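You operate a simulated robot arm through the tools that you are given. There is no shell and no other tool.

You run a simulated robot arm. Do the job below in one go: nothing can be reset, and whatever is moved stays where it is left.

Task
Clear the heater's beam and ready it for a timed run on LO.
Fine: rag and thinner on the measuring bench and run box knob on TIMED before the outlet switch goes on; the heater is not running at the end. Set down upright: green thinner bottle.

The check looks at the end state, three seconds after you hand in, the way a careful person would. Anything else that was tipped, shoved, dropped, spilled or broken makes it a failure.

Robot
A 7-joint arm with a two-finger parallel gripper, fixed in place. Base frame: the origin is at the foot of the arm, x ahead of it, y to its left, z up; the work surface is at about z = 92. Lengths are in cm, angles in degrees, forces in N, time in s.
Its first joint turns from -149.0 to 149.0 degrees. Payload 3.43 kg.
The tool frame sits at the grasp point between the pads (the TCP): z along the fingers, y along the line on which they close. The tips reach 3 cm beyond it. The gripper opens to 9.4 cm. The fingers are 2.8 cm wide and 1 cm thick; the gripper's body (5 by 9.6 cm) begins 5.5 cm behind the TCP.
Orientation is that of the tool frame in the base frame, as a unit quaternion [w, x, y, z]. With the fingers straight down and closing along the base's y, the tool's x points along the base's -x, its y along +y and its z along -z.

Tools
- The arm moves only by the tool arm_command. Its arguments are lists of equal length, an entry for each row: "linear": the shift along the base's x, y, z in units of 250 mm (1.0 is 250 mm), a list of three; "rotation": the turn, a rotation vector about the base's x, y, z in units of 120 degrees (1.0 is 120 degrees), a list of three; "jaw": the opening, from 0 (shut) to 1 (fully open). In form: {"linear": [[tx, ty, tz], ...], "rotation": [[wx, wy, wz], ...], "jaw": [jaw, ...]}. A call has 1 to 20 rows; each row is the pose to reach, as a shift and turn from the pose commanded when the call began. A call with a number of a shift or a turn outside -1 to 1 is refused whole. Rows are played at 5 a second. More than 5 cm and 8.6 degrees between two rows, or a gripper value outside its range, and nothing of the call is played. A pose out of reach is approached as far as the arm can. The call stops where the force on the tool passes 40 N (or 10 N more than at its start, if that is more) or the arm is blocked; 0.2 s more then pass. Each finger travels about 4.5 cm/s and halts on what it meets, pressing with about 31 N; the grip force reading is that of the motor and also rises with nothing between the fingers. The clock runs only during rows and for 0.2 s after the last one: add rows that repeat a pose to give the fingers time. The reply holds the time, the measured pose of the TCP, the force on the tool along the base axes, the opening and the grip force, in the units named above and with some noise, with the torque about the TCP (base axes, N m) and any sound that the robot's microphone picked up.
- Cameras (640 x 400 px; columns grow to the right, rows downward): "scene" is fixed at [40.08, -50.04, 168.15]; the picture's right is [0.88, -0.48, 0.00], its down [-0.24, -0.44, -0.86] and it looks along [0.41, 0.76, -0.50] (base axes); focal length 361 px, centre (320, 200). "wrist" rides on the gripper at [7.6, 1.4, -10.2] in the tool frame; the picture's right is [-0.18, 0.98, 0.00], its down [-0.75, -0.14, -0.64] and it looks along [-0.63, -0.12, 0.77] (tool axes); focal length 243 px, centre (320, 200).
- grab_frame(camera): a new picture of that camera. The clock stands still meanwhile.
- locate(camera, pixels): there is no depth. For up to 12 entries [column, row, z] of the newest picture of that camera ("zoom" is the newest enlarged one), the place [x, y] in the base frame at which the ray of that pixel passes the height z, good to about 0.2 cm. The clock stands still meanwhile.
- enlarge(camera, box): a new picture of the part [left, top, right, bottom] of that camera's present view, enlarged. The clock stands still meanwhile.
- sign_off(): hands the job in; it is judged then, once.

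Open the gripper and draw the arm clear of the work before you hand the job in, unless the task says otherwise.

The tools are called after "Call:" by a JSON object that holds its "method" and its "body". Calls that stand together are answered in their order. arm_command: Moves the arm, as the interface text tells. Its arguments: {"type":"object","properties":{"linear":{"type":"array","items":{"type":"array","items":{"type":"number"}}},"rotation":{"type":"array","items":{"type":"array","items":{"type":"number"}}},"jaw":{"type":"array","items":{"type":"number"}}},"required":["linear","rotation","jaw"]} The other tools are called the same way: grab_frame (camera) takes a picture; locate (camera, pixels) gives the place at which the rays of pixels pass given heights; enlarge (camera, box) takes an enlarged picture of a part of a camera's view; sign_off () hands the job in.

At the start:

```text
clock: 0.0
eef_pos: [67.55, 72.05, 123.24]
orientation: [0.0, 0.0, 1.0, 0.0]
ft_force: [0.0, -0.6, 0.9]
moment: [-0.01, -0.03, 0.0]
gripper_width: 9.39
gripper_force: 0.0
```

scene: 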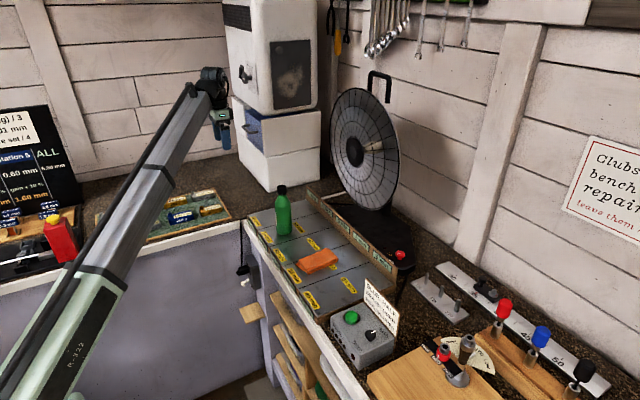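
wrist: 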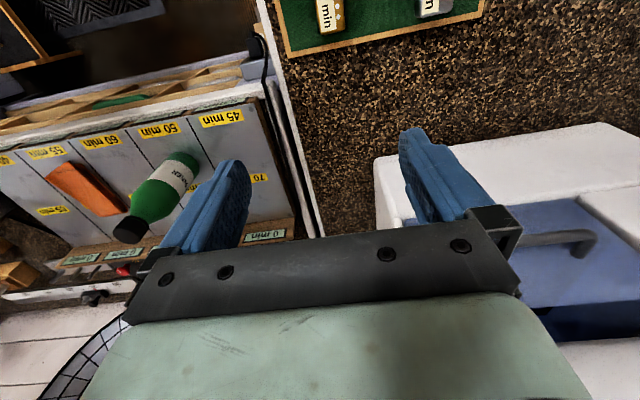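

The scene picture shows a dish heater at about (365,150), a green bottle at (283,212), an orange rag at (318,261), and a run box with a green button and knob at (362,330). I enlarge the relevant parts to read the labels.

Call:
{"method": "enlarge", "body": {"camera": "scene", "box": [230, 170, 430, 295]}}

Call:
{"method": "enlarge", "body": {"camera": "scene", "box": [310, 260, 510, 385]}}

Call:
{"method": "enlarge", "body": {"camera": "scene", "box": [0, 90, 240, 290]}}

Call:
{"method": "enlarge", "body": {"camera": "scene", "box": [420, 240, 640, 400]}}

```text
3.20 times, centred on (330, 232) of scene
```

zoom: 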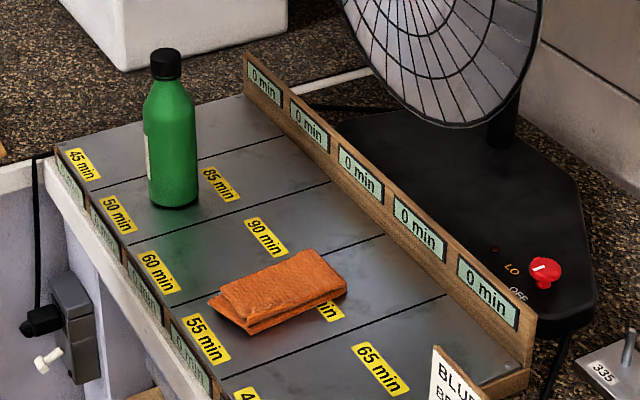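

```text
3.20 times, centred on (410, 322) of scene
```

zoom: 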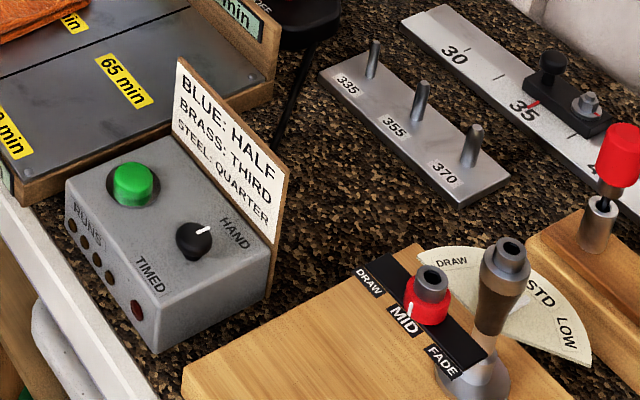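

```text
2.00 times, centred on (120, 190) of scene
```

zoom: 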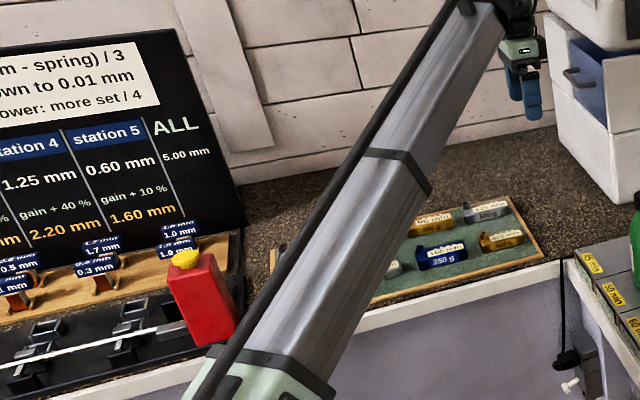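

```text
2.50 times, centred on (530, 320) of scene
```

zoom: 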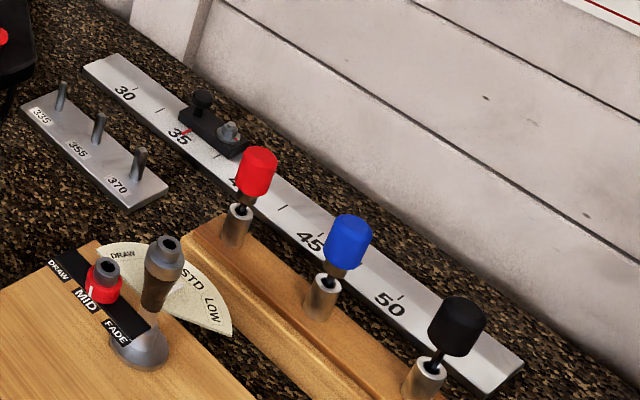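

I need a map of things, so I locate key points in the scene picture on the bench and the objects.

Call:
{"method": "grab_frame", "body": {"camera": "scene"}}

Call:
{"method": "locate", "body": {"camera": "scene", "pixels": [[283, 234, 95], [318, 262, 95], [351, 317, 99], [371, 334, 99], [401, 254, 98], [240, 282, 80], [245, 270, 85], [303, 191, 95], [246, 222, 95], [395, 270, 95], [318, 318, 95], [275, 190, 92]]}}

Call:
{"method": "locate", "body": {"camera": "scene", "pixels": [[100, 240, 92], [230, 218, 92], [212, 188, 92], [60, 230, 92], [60, 260, 92], [436, 268, 92], [600, 390, 92], [370, 375, 95], [465, 350, 95], [385, 210, 92], [395, 305, 92], [5, 280, 92]]}}

Call:
{"method": "enlarge", "body": {"camera": "scene", "box": [220, 230, 300, 330]}}

Call:
{"method": "enlarge", "body": {"camera": "scene", "box": [520, 100, 640, 250]}}

Call:
{"method": "enlarge", "body": {"camera": "scene", "box": [220, 0, 480, 160]}}

```text
taken
```

scene: 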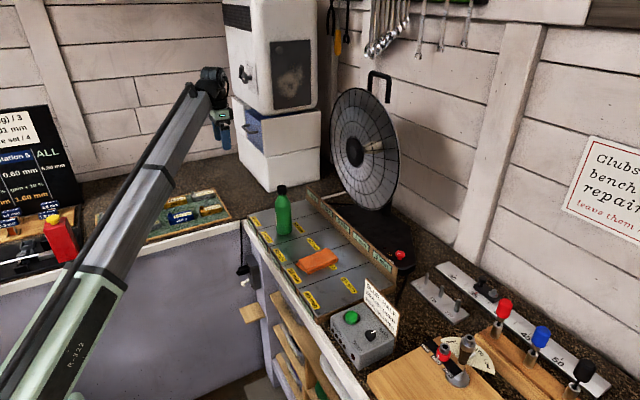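

```text
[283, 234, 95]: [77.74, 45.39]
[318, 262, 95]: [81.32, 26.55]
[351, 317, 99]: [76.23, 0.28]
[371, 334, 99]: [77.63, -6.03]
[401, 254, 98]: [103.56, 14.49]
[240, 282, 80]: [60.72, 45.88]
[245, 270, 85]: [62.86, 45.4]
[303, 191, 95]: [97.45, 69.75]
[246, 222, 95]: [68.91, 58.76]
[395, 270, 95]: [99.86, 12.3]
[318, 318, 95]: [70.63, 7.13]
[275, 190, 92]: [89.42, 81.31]
```

```text
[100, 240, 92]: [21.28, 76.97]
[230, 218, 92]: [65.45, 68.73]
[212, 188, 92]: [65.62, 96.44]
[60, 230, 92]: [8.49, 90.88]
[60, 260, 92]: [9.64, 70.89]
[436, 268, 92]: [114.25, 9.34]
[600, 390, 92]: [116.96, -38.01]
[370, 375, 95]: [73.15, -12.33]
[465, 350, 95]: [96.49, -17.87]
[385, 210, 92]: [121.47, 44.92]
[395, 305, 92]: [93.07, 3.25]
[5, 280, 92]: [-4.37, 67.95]
```

```text
4.00 times, centred on (260, 280) of scene
```

zoom: 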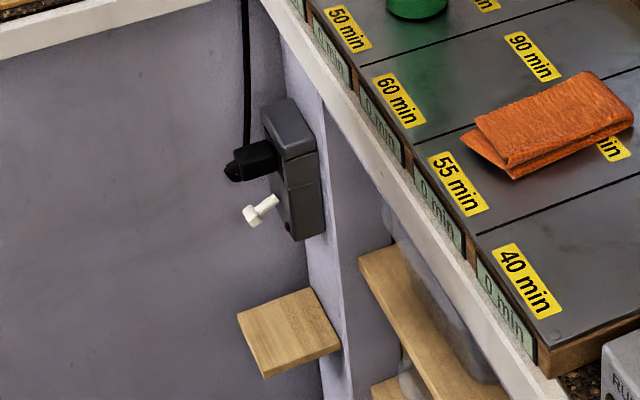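

```text
2.67 times, centred on (580, 175) of scene
```

zoom: 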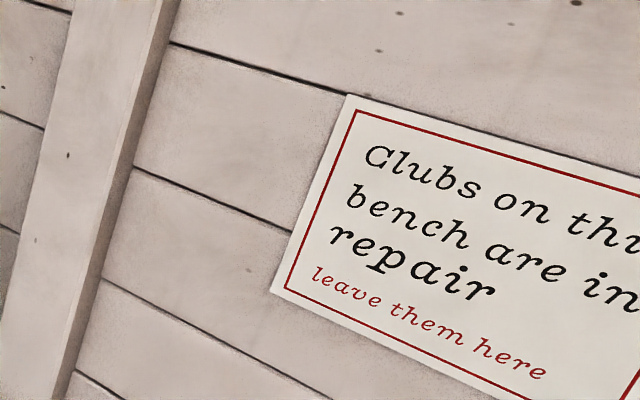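

```text
2.46 times, centred on (350, 80) of scene
```

zoom: 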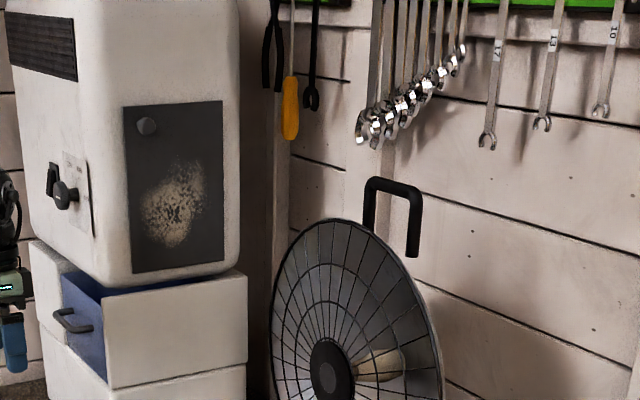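

The outlet box with its white lever hangs on the bench face near (61,45,80), and the measuring bench isn't identified yet. I'll swing the arm toward the left bench at height to look at it with the wrist camera.

Call:
{"method": "arm_command", "body": {"linear": [[-0.08, 0, 0.02], [-0.17, 0, 0.05], [-0.25, 0, 0.08], [-0.33, 0, 0.1], [-0.42, 0, 0.12], [-0.5, 0, 0.15], [-0.58, 0, 0.17], [-0.67, 0, 0.2], [-0.75, 0, 0.22], [-0.83, 0, 0.25], [-0.92, 0, 0.28], [-1, 0, 0.3]], "rotation": [[0, 0, 0.0625], [0, 0, 0.125], [0, 0, 0.1875], [0, 0, 0.25], [0, 0, 0.3125], [0, 0, 0.375], [0, 0, 0.4375], [0, 0, 0.5], [0, 0, 0.5625], [0, 0, 0.625], [0, 0, 0.6875], [0, 0, 0.75]], "jaw": [1, 1, 1, 1, 1, 1, 1, 1, 1, 1, 1, 1]}}

Call:
{"method": "grab_frame", "body": {"camera": "wrist"}}

Call:
{"method": "grab_frame", "body": {"camera": "scene"}}

```text
clock: 1.4
eef_pos: [56.11, 73.17, 124.99]
orientation: [0.017, -0.371, 0.929, 0.01]
ft_force: [-0.3, 1.2, -0.5]
moment: [-0.05, -0.09, -0.09]
gripper_width: 9.41
gripper_force: 0.1
out of reach, approached as far as the arm can: row 3, 4, 5, 6, 7
stopped in row 7: the force on the tool passed its limit at 49 N (the readings are from after the stop); the commanded pose is now the measured one
```

```text
taken
```

wrist: 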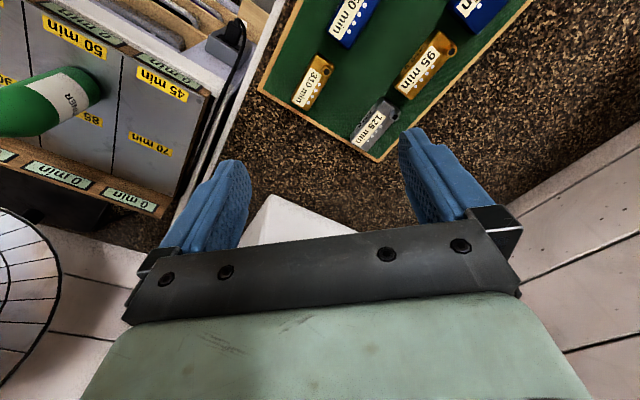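

```text
taken
```

scene: 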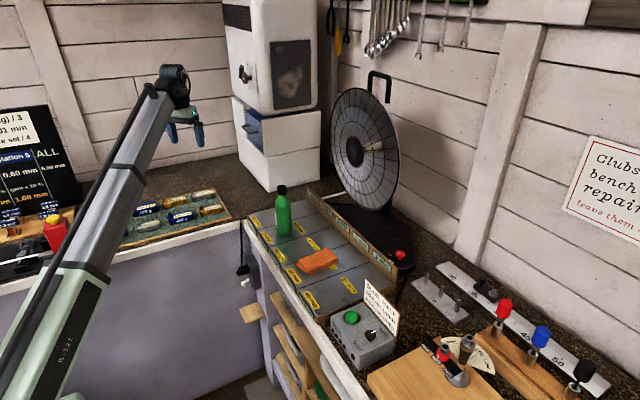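

The arm stopped early in row 7 on a force reading; the scene looks unchanged, but I check the white box and drawer near (275,130) up close before moving on.

Call:
{"method": "enlarge", "body": {"camera": "scene", "box": [150, 40, 350, 200]}}

Call:
{"method": "enlarge", "body": {"camera": "scene", "box": [0, 90, 240, 290]}}

```text
2.50 times, centred on (250, 120) of scene
```

zoom: 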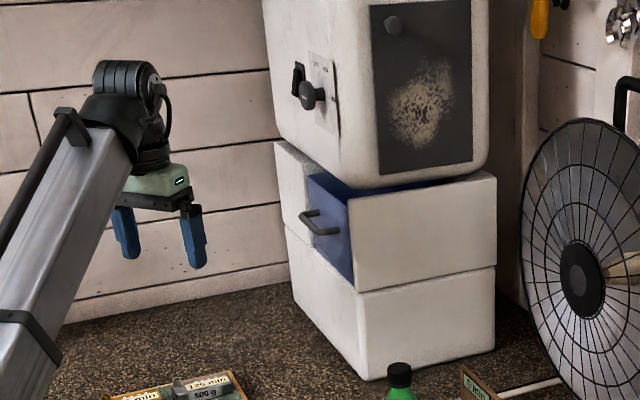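

```text
2.00 times, centred on (120, 190) of scene
```

zoom: 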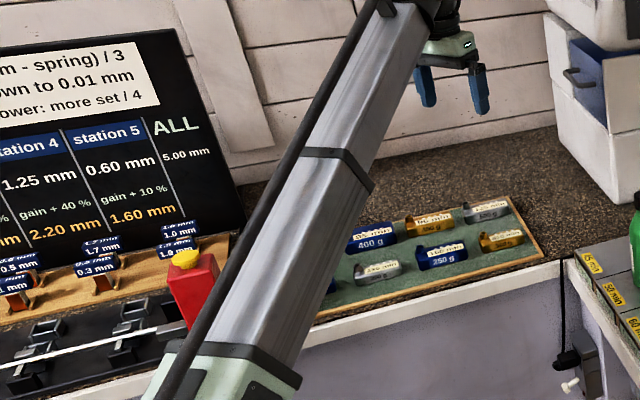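

Nothing appears displaced. I'll back off from the far reach (move nearer the base) and then continue turning toward the left bench.

Call:
{"method": "arm_command", "body": {"linear": [[0, -0.15, 0], [-0.15, -0.25, 0.02], [-0.3, -0.3, 0.04], [-0.45, -0.3, 0.06], [-0.6, -0.3, 0.08], [-0.75, -0.3, 0.1], [-0.9, -0.3, 0.1], [-1, -0.3, 0.1]], "rotation": [[0, 0, 0], [0, 0, 0.05], [0, 0, 0.1], [0, 0, 0.15], [0, 0, 0.2], [0, 0, 0.25], [0, 0, 0.3], [0, 0, 0.35]], "jaw": [1, 1, 1, 1, 1, 1, 1, 1]}}

Call:
{"method": "grab_frame", "body": {"camera": "wrist"}}

Call:
{"method": "grab_frame", "body": {"camera": "scene"}}

```text
clock: 1.9
eef_pos: [56.16, 69.83, 124.88]
orientation: [0.023, -0.368, 0.929, 0.014]
ft_force: [6.3, 0.8, -5.0]
moment: [0.3, 0.26, 0.32]
gripper_width: 9.42
gripper_force: 0.0
out of reach, approached as far as the arm can: row 2
stopped in row 2: the force on the tool passed its limit at 49 N (the readings are from after the stop); the commanded pose is now the measured one
```

```text
taken
```

wrist: 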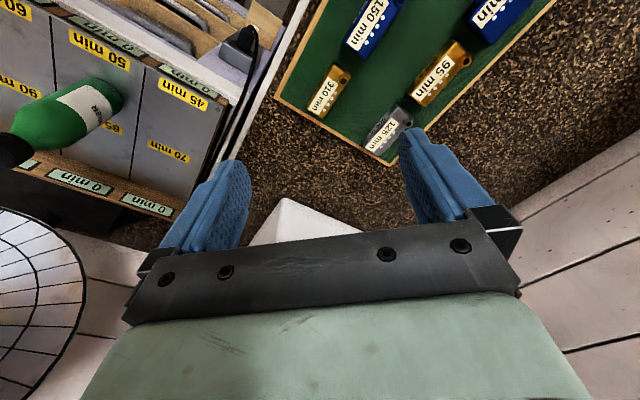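

```text
taken
```

scene: 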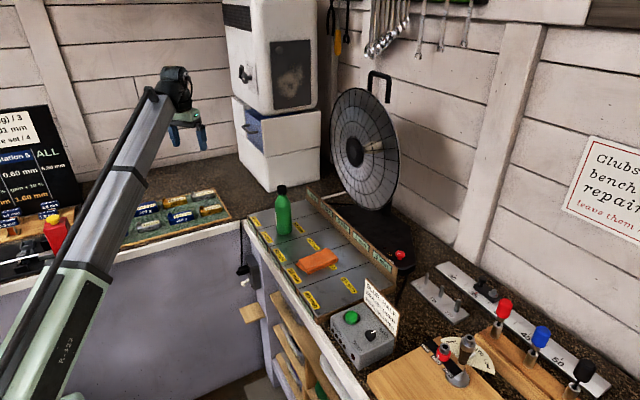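

The stop again came with the "out of reach" row when yaw increased, so the wrist likely hit a joint limit rather than an object. I'll translate only, slowly, without extra yaw.

Call:
{"method": "arm_command", "body": {"linear": [[0, -0.05, 0], [-0.05, -0.1, 0], [-0.12, -0.15, 0], [-0.2, -0.2, 0], [-0.28, -0.2, 0], [-0.36, -0.2, 0], [-0.44, -0.2, 0], [-0.52, -0.2, 0], [-0.6, -0.2, 0]], "rotation": [[0, 0, 0], [0, 0, 0], [0, 0, 0], [0, 0, 0], [0, 0, 0], [0, 0, 0], [0, 0, 0], [0, 0, 0], [0, 0, 0]], "jaw": [1, 1, 1, 1, 1, 1, 1, 1, 1]}}

Call:
{"method": "grab_frame", "body": {"camera": "wrist"}}

Call:
{"method": "grab_frame", "body": {"camera": "scene"}}

```text
clock: 2.4
eef_pos: [55.49, 68.17, 124.85]
orientation: [0.027, -0.366, 0.93, 0.017]
ft_force: [4.5, 6.6, -11.3]
moment: [-0.02, -0.21, -0.12]
gripper_width: 9.39
gripper_force: 0.1
stopped in row 2: the force on the tool passed its limit at 42 N (the readings are from after the stop); the commanded pose is now the measured one
```

```text
taken
```

wrist: 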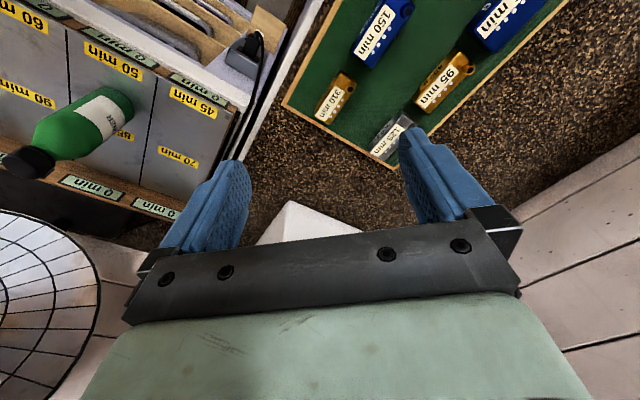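

```text
taken
```

scene: 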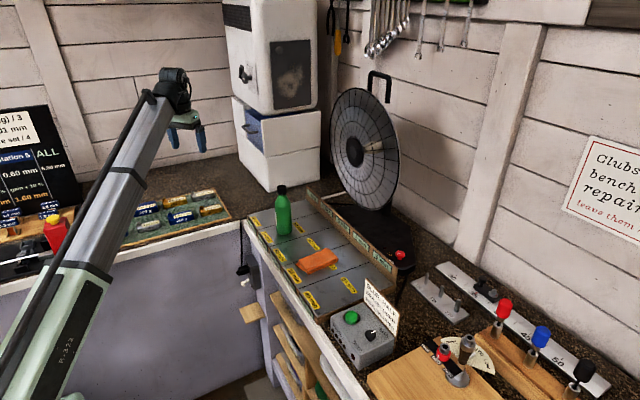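

The wrist view shows nothing touching the fingers, yet there's residual force, perhaps motion-related. I hold still to read the forces, with tiny moves only.

Call:
{"method": "arm_command", "body": {"linear": [[0, 0, 0], [0, 0, 0], [0, 0, 0]], "rotation": [[0, 0, 0], [0, 0, 0], [0, 0, 0]], "jaw": [1, 1, 1]}}

Call:
{"method": "arm_command", "body": {"linear": [[0, 0, 0], [0, 0, 0], [0, 0, 0], [0, 0, 0]], "rotation": [[0, 0, -0.04], [0, 0, -0.08], [0, 0, -0.12], [0, 0, -0.12]], "jaw": [1, 1, 1, 1]}}

```text
clock: 3.2
eef_pos: [55.42, 68.0, 124.87]
orientation: [0.026, -0.367, 0.93, 0.016]
ft_force: [7.7, 9.0, -20.2]
moment: [0.22, -0.5, -0.15]
gripper_width: 9.37
gripper_force: 0.0
```

```text
clock: 4.2
eef_pos: [55.49, 68.05, 124.92]
orientation: [0.026, -0.247, 0.969, 0.013]
ft_force: [0.4, -0.1, 0.7]
moment: [0.01, -0.02, 0.01]
gripper_width: 9.41
gripper_force: 0.1
```

The static force vanished once I yawed back 14°, so the wrist camera side was touching the arm's own forearm. I now translate inward with the present yaw.

Call:
{"method": "arm_command", "body": {"linear": [[-0.02, -0.06, 0], [-0.08, -0.14, 0], [-0.16, -0.22, 0], [-0.26, -0.3, 0], [-0.36, -0.36, 0], [-0.48, -0.4, 0], [-0.6, -0.4, 0], [-0.72, -0.4, 0], [-0.72, -0.4, 0]], "rotation": [[0, 0, 0], [0, 0, 0], [0, 0, 0], [0, 0, 0], [0, 0, 0], [0, 0, 0], [0, 0, 0], [0, 0, 0], [0, 0, 0]], "jaw": [1, 1, 1, 1, 1, 1, 1, 1, 1]}}

Call:
{"method": "grab_frame", "body": {"camera": "wrist"}}

Call:
{"method": "grab_frame", "body": {"camera": "scene"}}

```text
clock: 6.2
eef_pos: [38.87, 60.26, 120.86]
orientation: [0.045, -0.249, 0.967, 0.032]
ft_force: [-0.6, -0.2, 0.3]
moment: [0.0, 0.01, -0.02]
gripper_width: 9.42
gripper_force: 0.1
out of reach, approached as far as the arm can: row 2, 3, 4, 5, 6, 7, 8, 9
```

```text
taken
```

wrist: 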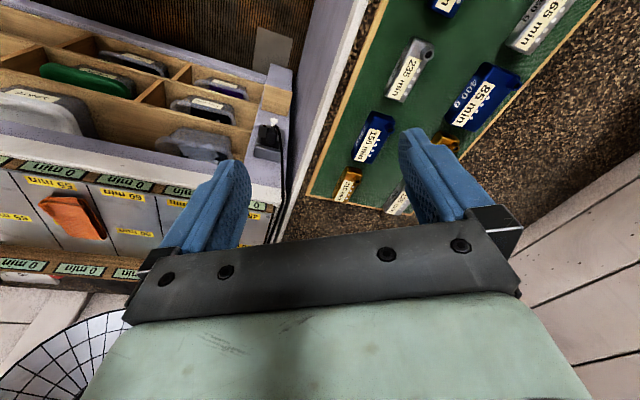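

```text
taken
```

scene: 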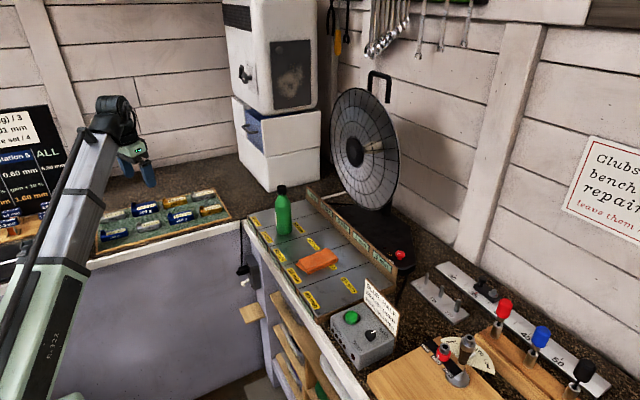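

The view shows weights on a mat, a shelf of heads in the bench front, and the outlet at about (265,145). I tilt the tool outward and continue toward the left bench to read it.

Call:
{"method": "arm_command", "body": {"linear": [[-0.06, 0.02, 0], [-0.12, 0.04, 0], [-0.2, 0.06, 0], [-0.3, 0.08, 0], [-0.4, 0.1, 0], [-0.52, 0.12, 0], [-0.64, 0.12, 0], [-0.76, 0.12, 0], [-0.88, 0.12, 0], [-1, 0.12, 0]], "rotation": [[0.04, -0.026, 0], [0.08, -0.05, 0], [0.12, -0.078, 0], [0.16, -0.1, 0], [0.2, -0.13, 0], [0.22, -0.14, 0], [0.22, -0.14, 0], [0.22, -0.14, 0], [0.22, -0.14, 0], [0.22, -0.14, 0]], "jaw": [1, 1, 1, 1, 1, 1, 1, 1, 1, 1]}}

Call:
{"method": "grab_frame", "body": {"camera": "wrist"}}

Call:
{"method": "grab_frame", "body": {"camera": "scene"}}

```text
clock: 8.4
eef_pos: [13.87, 63.51, 121.17]
orientation: [0.24, -0.233, 0.918, 0.214]
ft_force: [-0.1, -0.2, -0.6]
moment: [-0.01, 0.01, -0.02]
gripper_width: 9.39
gripper_force: 0.1
```

```text
taken
```

wrist: 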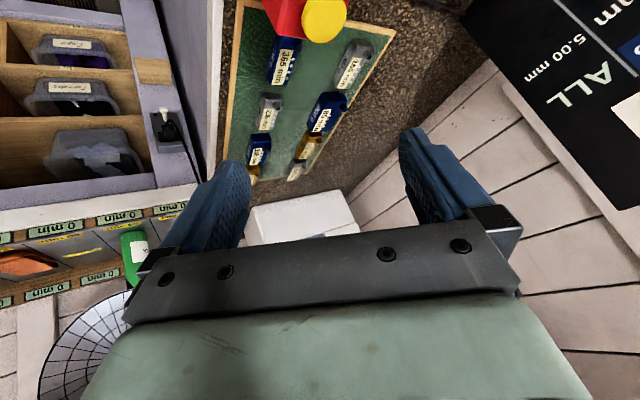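

```text
taken
```

scene: 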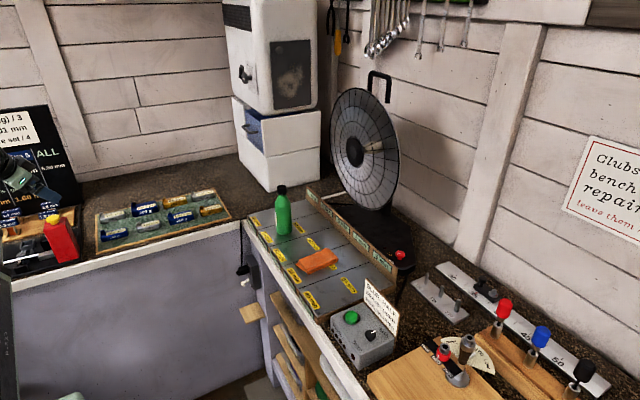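

The board at upper right (565,50) is partly in view. I yaw further now that the tool is tilted outward, and shift left, to read the left bench.

Call:
{"method": "arm_command", "body": {"linear": [[-0.1, 0, 0], [-0.2, 0, 0], [-0.3, 0, 0], [-0.4, 0, 0], [-0.5, 0, 0], [-0.6, 0, 0], [-0.6, 0, 0]], "rotation": [[0, 0, 0.06], [0, 0, 0.12], [0, 0, 0.18], [0, 0, 0.24], [0, 0, 0.3], [0, 0, 0.36], [0, 0, 0.36]], "jaw": [1, 1, 1, 1, 1, 1, 1]}}

Call:
{"method": "grab_frame", "body": {"camera": "wrist"}}

```text
clock: 10.0
eef_pos: [-1.21, 63.16, 120.96]
orientation: [0.144, -0.555, 0.767, 0.288]
ft_force: [0.1, -0.4, -0.9]
moment: [0.02, 0.01, -0.01]
gripper_width: 9.42
gripper_force: 0.0
```

```text
taken
```

wrist: 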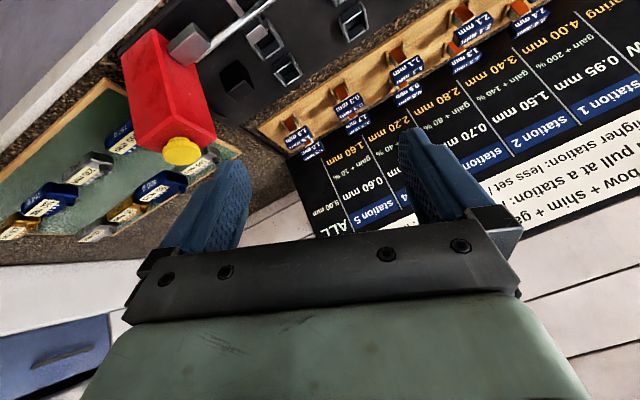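

The left bench holds a "pull at a station" spring board. I continue left to see whether there's a sign naming a bench there.

Call:
{"method": "arm_command", "body": {"linear": [[-0.12, 0, 0], [-0.24, 0, 0], [-0.36, 0, 0], [-0.48, 0, 0], [-0.6, 0, 0], [-0.72, -0.02, 0], [-0.84, -0.04, 0], [-0.96, -0.06, 0], [-0.96, -0.06, 0]], "rotation": [[0, 0, 0.05], [0, 0, 0.1], [0, 0, 0.15], [0, 0, 0.2], [0, 0, 0.25], [0, 0, 0.3], [0, 0, 0.33], [0, 0, 0.33], [0, 0, 0.33]], "jaw": [1, 1, 1, 1, 1, 1, 1, 1, 1]}}

Call:
{"method": "grab_frame", "body": {"camera": "wrist"}}

```text
clock: 12.0
eef_pos: [-25.04, 61.86, 120.95]
orientation: [-0.038, 0.782, -0.534, -0.32]
ft_force: [0.5, -0.4, 1.1]
moment: [0.01, 0.02, -0.02]
gripper_width: 9.43
gripper_force: 0.1
```

```text
taken
```

wrist: 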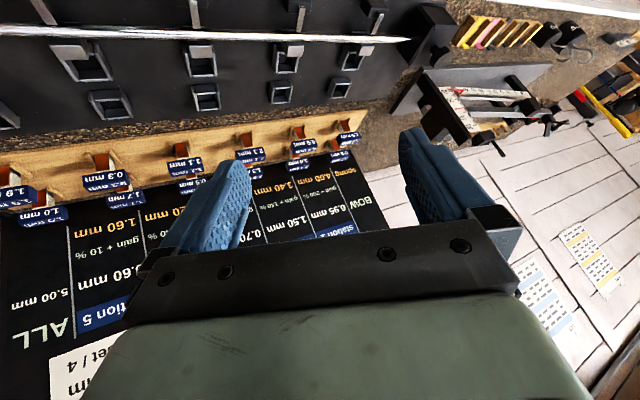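

More benches appear past the upper right (500,90) with charts on the wall. I continue around toward azimuth ~140°.

Call:
{"method": "arm_command", "body": {"linear": [[-0.12, -0.04, 0], [-0.24, -0.1, 0], [-0.36, -0.18, 0], [-0.48, -0.26, 0], [-0.6, -0.36, 0], [-0.7, -0.46, 0], [-0.8, -0.58, 0], [-0.88, -0.7, 0], [-0.88, -0.7, 0]], "rotation": [[0, 0, 0.04], [0, 0, 0.08], [0, 0, 0.12], [0, 0, 0.16], [0, 0, 0.2], [0, 0, 0.24], [0, 0, 0.28], [0, 0, 0.32], [0, 0, 0.32]], "jaw": [1, 1, 1, 1, 1, 1, 1, 1, 1]}}

Call:
{"method": "grab_frame", "body": {"camera": "wrist"}}

```text
clock: 14.0
eef_pos: [-46.96, 44.35, 121.04]
orientation: [0.069, 0.914, -0.247, -0.314]
ft_force: [-0.1, 1.0, -0.4]
moment: [0.01, 0.02, -0.02]
gripper_width: 9.41
gripper_force: 0.0
```

```text
taken
```

wrist: 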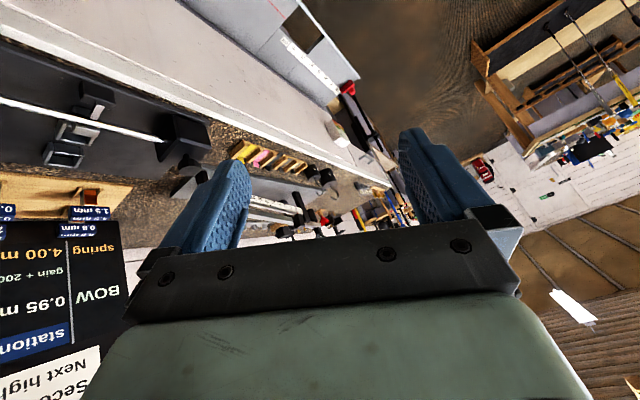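

The picture shows the left bench continuing to (320,200) and another room part at right. I zoom into those areas for any bench labels before turning back.

Call:
{"method": "enlarge", "body": {"camera": "wrist", "box": [220, 60, 420, 240]}}

Call:
{"method": "enlarge", "body": {"camera": "wrist", "box": [440, 0, 640, 200]}}

```text
2.22 times, centred on (320, 150) of wrist
```

zoom: 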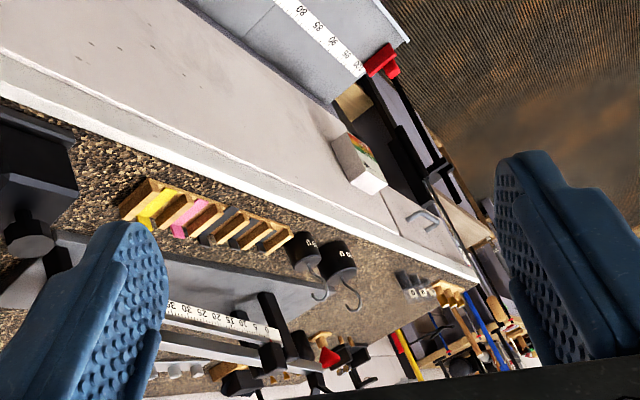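

```text
2.00 times, centred on (540, 100) of wrist
```

zoom: 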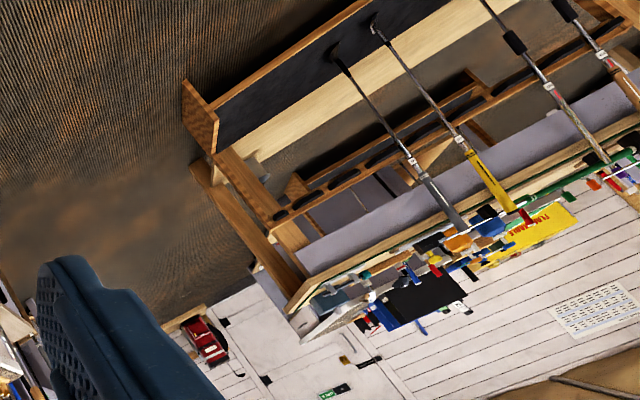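

A grey surface with an 80–100 rule and a red slider appears at the top of the view (320,60), maybe a measuring bench. I yaw the tool further to see it better.

Call:
{"method": "arm_command", "body": {"linear": [[-0.06, -0.1, 0], [-0.12, -0.2, 0], [-0.16, -0.3, 0], [-0.18, -0.4, 0], [-0.2, -0.5, 0], [-0.2, -0.6, 0], [-0.2, -0.7, 0]], "rotation": [[0, 0, 0.06], [0, 0, 0.12], [0, 0, 0.18], [0, 0, 0.24], [0, 0, 0.3], [0, 0, 0.36], [0, 0, 0.42]], "jaw": [1, 1, 1, 1, 1, 1, 1]}}

Call:
{"method": "grab_frame", "body": {"camera": "wrist"}}

```text
clock: 15.6
eef_pos: [-52.06, 26.65, 120.98]
orientation: [0.197, 0.932, 0.166, -0.255]
ft_force: [0.6, -0.1, -0.3]
moment: [0.02, 0.01, -0.01]
gripper_width: 9.38
gripper_force: 0.0
```

```text
taken
```

wrist: 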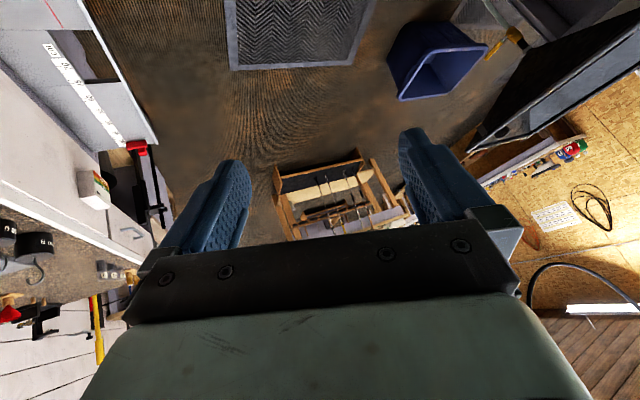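

That's a floor stand, and the rest is a distant room. Next I go back around to inspect the right side, retracing the arc.

Call:
{"method": "arm_command", "body": {"linear": [[0, 0.1, 0], [0, 0.2, 0], [0.02, 0.3, 0], [0.04, 0.4, 0], [0.08, 0.5, 0], [0.14, 0.6, 0], [0.2, 0.7, 0], [0.28, 0.82, 0], [0.36, 0.92, 0], [0.46, 1, 0]], "rotation": [[0, 0, -0.06], [0, 0, -0.12], [0, 0, -0.18], [0, 0, -0.24], [0, 0, -0.3], [0, 0, -0.36], [0, 0, -0.42], [0, 0, -0.48], [0, 0, -0.54], [0, 0, -0.6]], "jaw": [1, 1, 1, 1, 1, 1, 1, 1, 1, 1]}}

Call:
{"method": "arm_command", "body": {"linear": [[0.12, 0.08, 0], [0.24, 0.16, 0], [0.36, 0.24, 0], [0.48, 0.32, 0], [0.6, 0.4, 0], [0.72, 0.4, 0], [0.84, 0.4, 0], [1, 0.4, 0]], "rotation": [[0, 0, -0.05], [0, 0, -0.1], [0, 0, -0.15], [0, 0, -0.2], [0, 0, -0.25], [0, 0, -0.3], [0, 0, -0.35], [0, 0, -0.4]], "jaw": [1, 1, 1, 1, 1, 1, 1, 1]}}

Call:
{"method": "arm_command", "body": {"linear": [[0.15, 0, 0], [0.3, 0, 0], [0.45, 0, 0], [0.6, 0, 0], [0.75, 0, 0], [0.9, -0.02, 0], [1, -0.04, 0]], "rotation": [[0, 0, -0.05], [0, 0, -0.1], [0, 0, -0.15], [0, 0, -0.2], [0, 0, -0.25], [0, 0, -0.3], [0, 0, -0.35]], "jaw": [1, 1, 1, 1, 1, 1, 1]}}

```text
clock: 17.8
eef_pos: [-40.54, 51.86, 120.82]
orientation: [0.009, 0.852, -0.415, -0.321]
ft_force: [-0.3, 0.0, 0.3]
moment: [-0.03, -0.02, -0.02]
gripper_width: 9.43
gripper_force: 0.1
```

```text
clock: 19.6
eef_pos: [-15.66, 61.62, 120.98]
orientation: [0.123, -0.609, 0.725, 0.297]
ft_force: [-0.1, 0.8, 0.4]
moment: [0.0, 0.0, 0.02]
gripper_width: 9.4
gripper_force: 0.1
```

```text
clock: 21.2
eef_pos: [9.44, 60.68, 121.11]
orientation: [0.221, -0.31, 0.895, 0.233]
ft_force: [-0.4, 0.1, 0.3]
moment: [0.01, -0.01, 0.02]
gripper_width: 9.42
gripper_force: 0.0
```

Readings are clear at (9,61,121). I continue along the arc toward the right bench.

Call:
{"method": "arm_command", "body": {"linear": [[0.16, 0, 0], [0.32, -0.02, 0], [0.48, -0.06, 0], [0.64, -0.12, 0], [0.8, -0.2, 0], [0.92, -0.3, 0], [1, -0.4, 0]], "rotation": [[0, 0, -0.05], [0, 0, -0.1], [0, 0, -0.15], [0, 0, -0.2], [0, 0, -0.25], [0, 0, -0.3], [0, 0, -0.33]], "jaw": [1, 1, 1, 1, 1, 1, 1]}}

Call:
{"method": "arm_command", "body": {"linear": [[0.12, -0.12, 0], [0.24, -0.24, 0], [0.36, -0.38, 0], [0.46, -0.52, 0], [0.56, -0.66, 0], [0.64, -0.8, 0], [0.72, -0.94, 0]], "rotation": [[0, 0, -0.05], [0, 0, -0.1], [0, 0, -0.15], [0, 0, -0.2], [0, 0, -0.25], [0, 0, -0.28], [0, 0, -0.3]], "jaw": [1, 1, 1, 1, 1, 1, 1]}}

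Call:
{"method": "grab_frame", "body": {"camera": "wrist"}}

Call:
{"method": "grab_frame", "body": {"camera": "scene"}}

```text
clock: 22.8
eef_pos: [34.48, 50.82, 120.82]
orientation: [0.287, 0.013, 0.947, 0.144]
ft_force: [-0.5, 0.0, 1.1]
moment: [-0.02, -0.02, 0.01]
gripper_width: 9.38
gripper_force: 0.1
```

```text
clock: 24.4
eef_pos: [52.29, 26.94, 121.11]
orientation: [0.318, 0.304, 0.897, 0.049]
ft_force: [-1.0, 0.6, 1.1]
moment: [0.01, -0.02, -0.01]
gripper_width: 9.41
gripper_force: 0.0
```

```text
taken
```

wrist: 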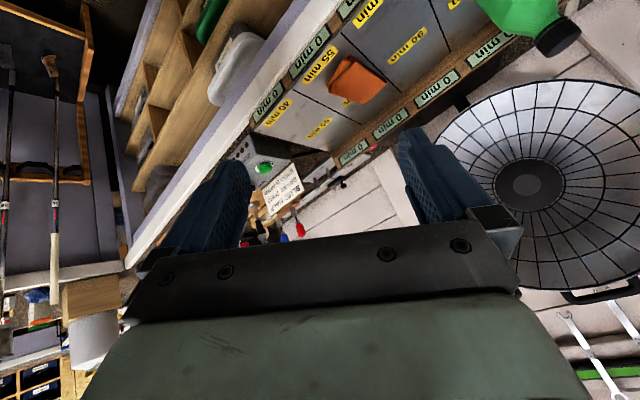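

```text
taken
```

scene: 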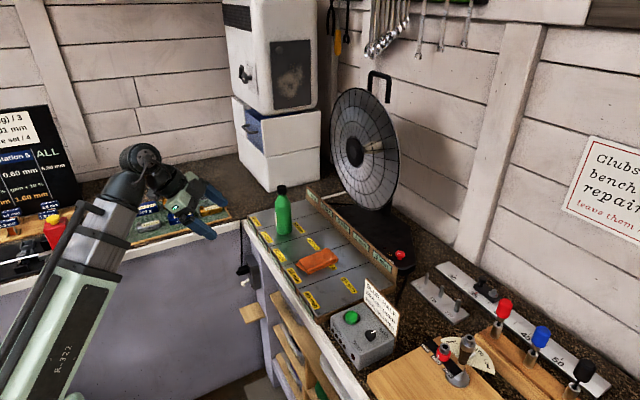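

There's another bench visible at left of the wrist view (60,300). I continue toward negative y to look at the right bench fully.

Call:
{"method": "arm_command", "body": {"linear": [[0.08, -0.16, 0], [0.14, -0.32, 0], [0.18, -0.48, 0], [0.22, -0.64, 0], [0.26, -0.8, 0], [0.28, -0.9, 0], [0.3, -1, 0]], "rotation": [[0, 0, -0.04], [0, 0, -0.08], [0, 0, -0.12], [0, 0, -0.16], [0, 0, -0.2], [0, 0, -0.22], [0, 0, -0.24]], "jaw": [1, 1, 1, 1, 1, 1, 1]}}

Call:
{"method": "grab_frame", "body": {"camera": "wrist"}}

Call:
{"method": "arm_command", "body": {"linear": [[0.02, -0.16, 0], [0.03, -0.32, 0], [0.03, -0.48, 0], [0.02, -0.64, 0], [0, -0.8, 0], [-0.04, -0.9, 0], [-0.08, -1, 0]], "rotation": [[0, 0, -0.04], [0, 0, -0.08], [0, 0, -0.12], [0, 0, -0.16], [0, 0, -0.2], [0, 0, -0.22], [0, 0, -0.24]], "jaw": [1, 1, 1, 1, 1, 1, 1]}}

Call:
{"method": "grab_frame", "body": {"camera": "wrist"}}

Call:
{"method": "grab_frame", "body": {"camera": "scene"}}

```text
clock: 26.0
eef_pos: [60.0, 2.28, 120.89]
orientation: [0.32, 0.518, 0.793, -0.031]
ft_force: [-0.5, 0.1, -0.1]
moment: [-0.01, 0.02, -0.04]
gripper_width: 9.38
gripper_force: 0.0
```

```text
taken
```

wrist: 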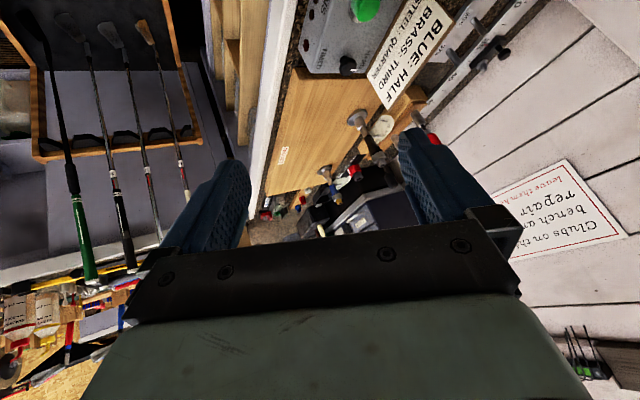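

```text
clock: 27.6
eef_pos: [58.06, -22.7, 121.3]
orientation: [0.302, 0.698, 0.639, -0.11]
ft_force: [-0.1, -0.2, -0.2]
moment: [0.01, -0.01, -0.01]
gripper_width: 9.41
gripper_force: 0.0
```

```text
taken
```

wrist: 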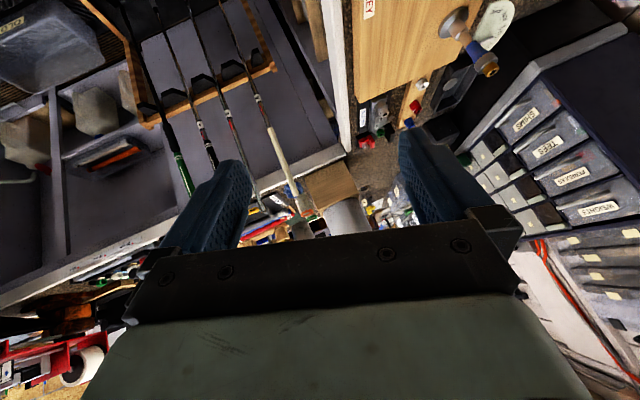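

```text
taken
```

scene: 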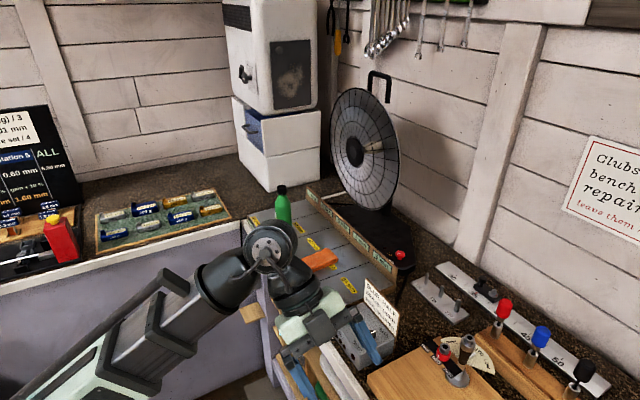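

A small label sits on the wood board at (368,8) in the wrist view; I zoom in there and on the rest of the right bench.

Call:
{"method": "enlarge", "body": {"camera": "wrist", "box": [330, 0, 530, 130]}}

Call:
{"method": "enlarge", "body": {"camera": "wrist", "box": [220, 80, 460, 240]}}

Call:
{"method": "enlarge", "body": {"camera": "wrist", "box": [440, 60, 640, 300]}}

Call:
{"method": "enlarge", "body": {"camera": "wrist", "box": [0, 0, 200, 130]}}

```text
3.08 times, centred on (430, 65) of wrist
```

zoom: 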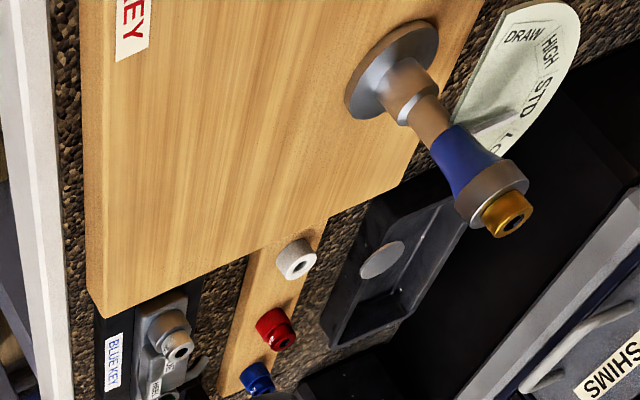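

```text
2.50 times, centred on (340, 160) of wrist
```

zoom: 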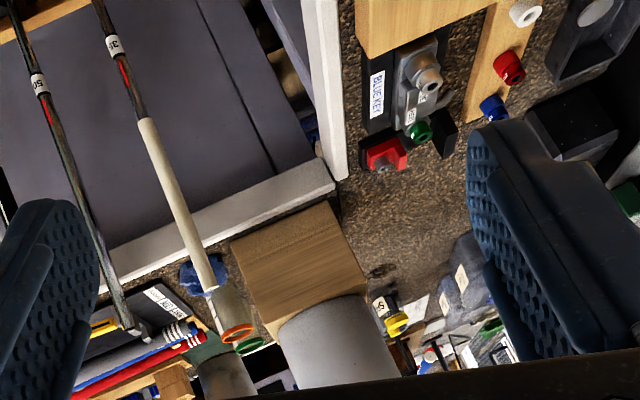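

```text
1.67 times, centred on (540, 180) of wrist
```

zoom: 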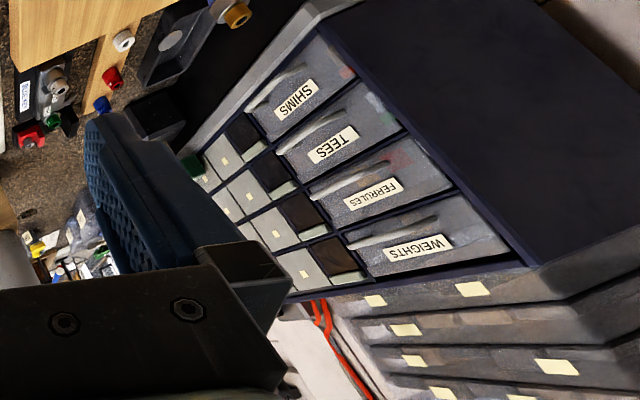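

```text
3.08 times, centred on (100, 65) of wrist
```

zoom: 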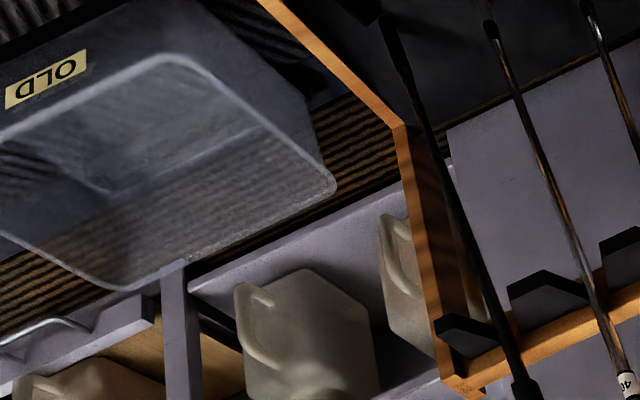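

The right bench holds keys and adaptor fittings; a third bench runs along negative y. I turn further to look at it for a name or measuring gear.

Call:
{"method": "arm_command", "body": {"linear": [[-0.04, -0.12, 0], [-0.1, -0.24, 0], [-0.18, -0.36, 0], [-0.28, -0.48, 0], [-0.38, -0.58, 0], [-0.5, -0.68, 0], [-0.62, -0.76, 0], [-0.74, -0.84, 0]], "rotation": [[0, 0, -0.04], [0, 0, -0.08], [0, 0, -0.12], [0, 0, -0.16], [0, 0, -0.2], [0, 0, -0.25], [0, 0, -0.3], [0, 0, -0.35]], "jaw": [1, 1, 1, 1, 1, 1, 1, 1]}}

Call:
{"method": "grab_frame", "body": {"camera": "wrist"}}

Call:
{"method": "arm_command", "body": {"linear": [[-0.12, -0.04, 0], [-0.24, -0.08, 0], [-0.36, -0.12, 0], [-0.48, -0.16, 0], [-0.6, -0.2, 0], [-0.72, -0.22, 0], [-0.84, -0.24, 0], [-0.96, -0.24, 0]], "rotation": [[0, 0, -0.04], [0, 0, -0.08], [0, 0, -0.12], [0, 0, -0.16], [0, 0, -0.2], [0, 0, -0.25], [0, 0, -0.28], [0, 0, -0.3]], "jaw": [1, 1, 1, 1, 1, 1, 1, 1]}}

Call:
{"method": "grab_frame", "body": {"camera": "wrist"}}

```text
clock: 29.4
eef_pos: [39.35, -43.96, 121.03]
orientation: [0.243, 0.881, 0.346, -0.211]
ft_force: [-1.0, 0.8, 0.3]
moment: [-0.01, 0.03, -0.01]
gripper_width: 9.42
gripper_force: 0.1
```

```text
taken
```

wrist: 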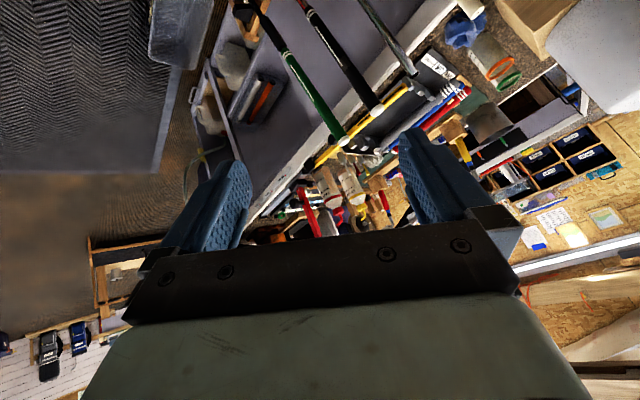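

```text
clock: 31.2
eef_pos: [15.32, -49.68, 120.92]
orientation: [0.165, 0.945, 0.056, -0.276]
ft_force: [0.2, 0.1, 0.0]
moment: [0.0, -0.01, 0.01]
gripper_width: 9.39
gripper_force: 0.2
```

```text
taken
```

wrist: 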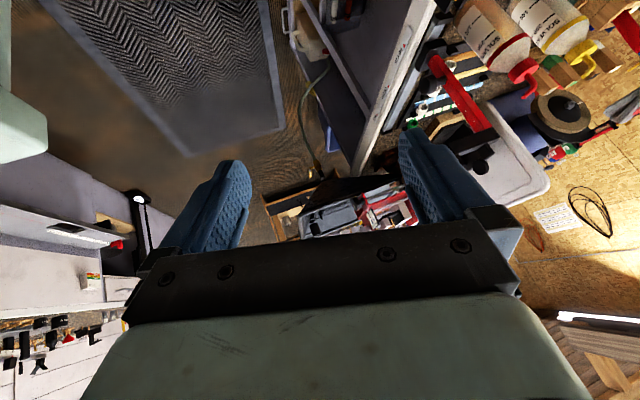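

The third bench (negative y) looks like gripping supplies; there's some text on its white edge at (400,55). I zoom on that.

Call:
{"method": "enlarge", "body": {"camera": "wrist", "box": [340, 0, 520, 160]}}

Call:
{"method": "enlarge", "body": {"camera": "wrist", "box": [0, 140, 200, 300]}}

```text
2.50 times, centred on (430, 80) of wrist
```

zoom: 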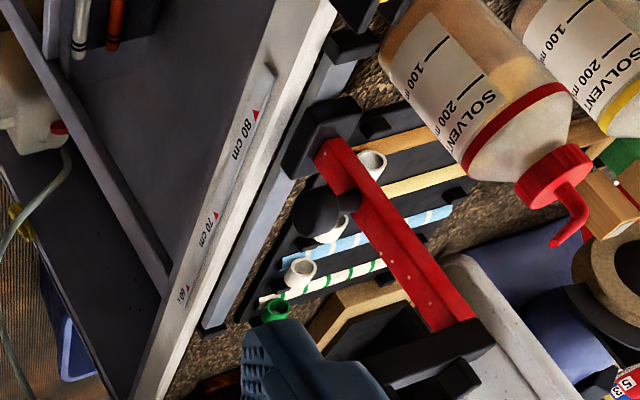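

```text
2.50 times, centred on (100, 220) of wrist
```

zoom: 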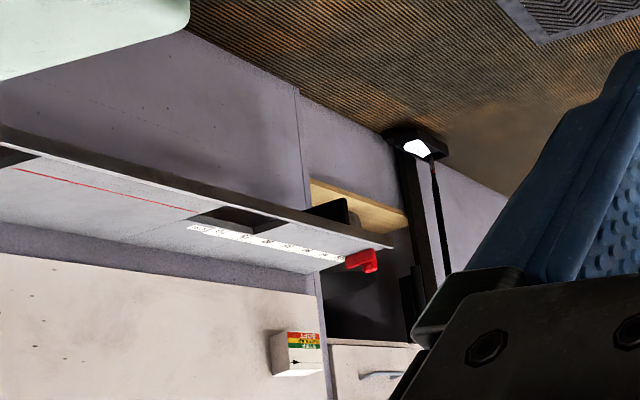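

The negative-y bench is for gripping (solvent, tape). I go back around to the left bench to examine it carefully, retracing the arc.

Call:
{"method": "arm_command", "body": {"linear": [[0.12, 0.02, 0], [0.24, 0.04, 0], [0.36, 0.08, 0], [0.48, 0.12, 0], [0.6, 0.16, 0], [0.72, 0.2, 0], [0.84, 0.22, 0], [0.96, 0.24, 0]], "rotation": [[0, 0, 0.04], [0, 0, 0.08], [0, 0, 0.12], [0, 0, 0.16], [0, 0, 0.2], [0, 0, 0.25], [0, 0, 0.28], [0, 0, 0.3]], "jaw": [1, 1, 1, 1, 1, 1, 1, 1]}}

Call:
{"method": "arm_command", "body": {"linear": [[0.12, 0.08, 0], [0.24, 0.16, 0], [0.36, 0.26, 0], [0.46, 0.36, 0], [0.56, 0.48, 0], [0.64, 0.6, 0], [0.7, 0.72, 0], [0.74, 0.84, 0]], "rotation": [[0, 0, 0.05], [0, 0, 0.1], [0, 0, 0.15], [0, 0, 0.19], [0, 0, 0.23], [0, 0, 0.27], [0, 0, 0.31], [0, 0, 0.35]], "jaw": [1, 1, 1, 1, 1, 1, 1, 1]}}

Call:
{"method": "arm_command", "body": {"linear": [[0.04, 0.14, 0], [0.06, 0.28, 0], [0.08, 0.42, 0], [0.09, 0.56, 0], [0.1, 0.7, 0], [0.1, 0.84, 0], [0.08, 1, 0]], "rotation": [[0, 0, 0.04], [0, 0, 0.08], [0, 0, 0.12], [0, 0, 0.16], [0, 0, 0.2], [0, 0, 0.22], [0, 0, 0.24]], "jaw": [1, 1, 1, 1, 1, 1, 1]}}

Call:
{"method": "grab_frame", "body": {"camera": "wrist"}}

```text
clock: 33.0
eef_pos: [39.37, -43.83, 120.89]
orientation: [0.242, 0.881, 0.347, -0.211]
ft_force: [0.2, 0.0, 0.0]
moment: [-0.03, -0.02, 0.01]
gripper_width: 9.39
gripper_force: 0.0
```

```text
clock: 34.8
eef_pos: [58.01, -22.81, 120.95]
orientation: [0.303, 0.698, 0.64, -0.11]
ft_force: [1.6, 0.7, -0.4]
moment: [0.01, -0.01, 0.03]
gripper_width: 9.41
gripper_force: 0.0
```

```text
clock: 36.4
eef_pos: [59.81, 2.19, 120.9]
orientation: [0.32, 0.518, 0.793, -0.032]
ft_force: [-0.2, -0.4, -0.3]
moment: [-0.03, -0.02, -0.02]
gripper_width: 9.38
gripper_force: 0.1
```

```text
taken
```

wrist: 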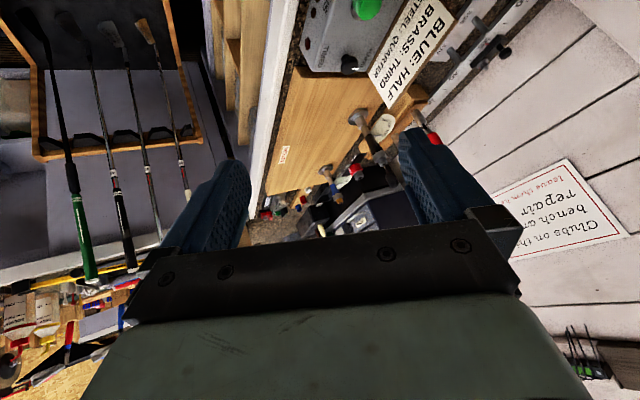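

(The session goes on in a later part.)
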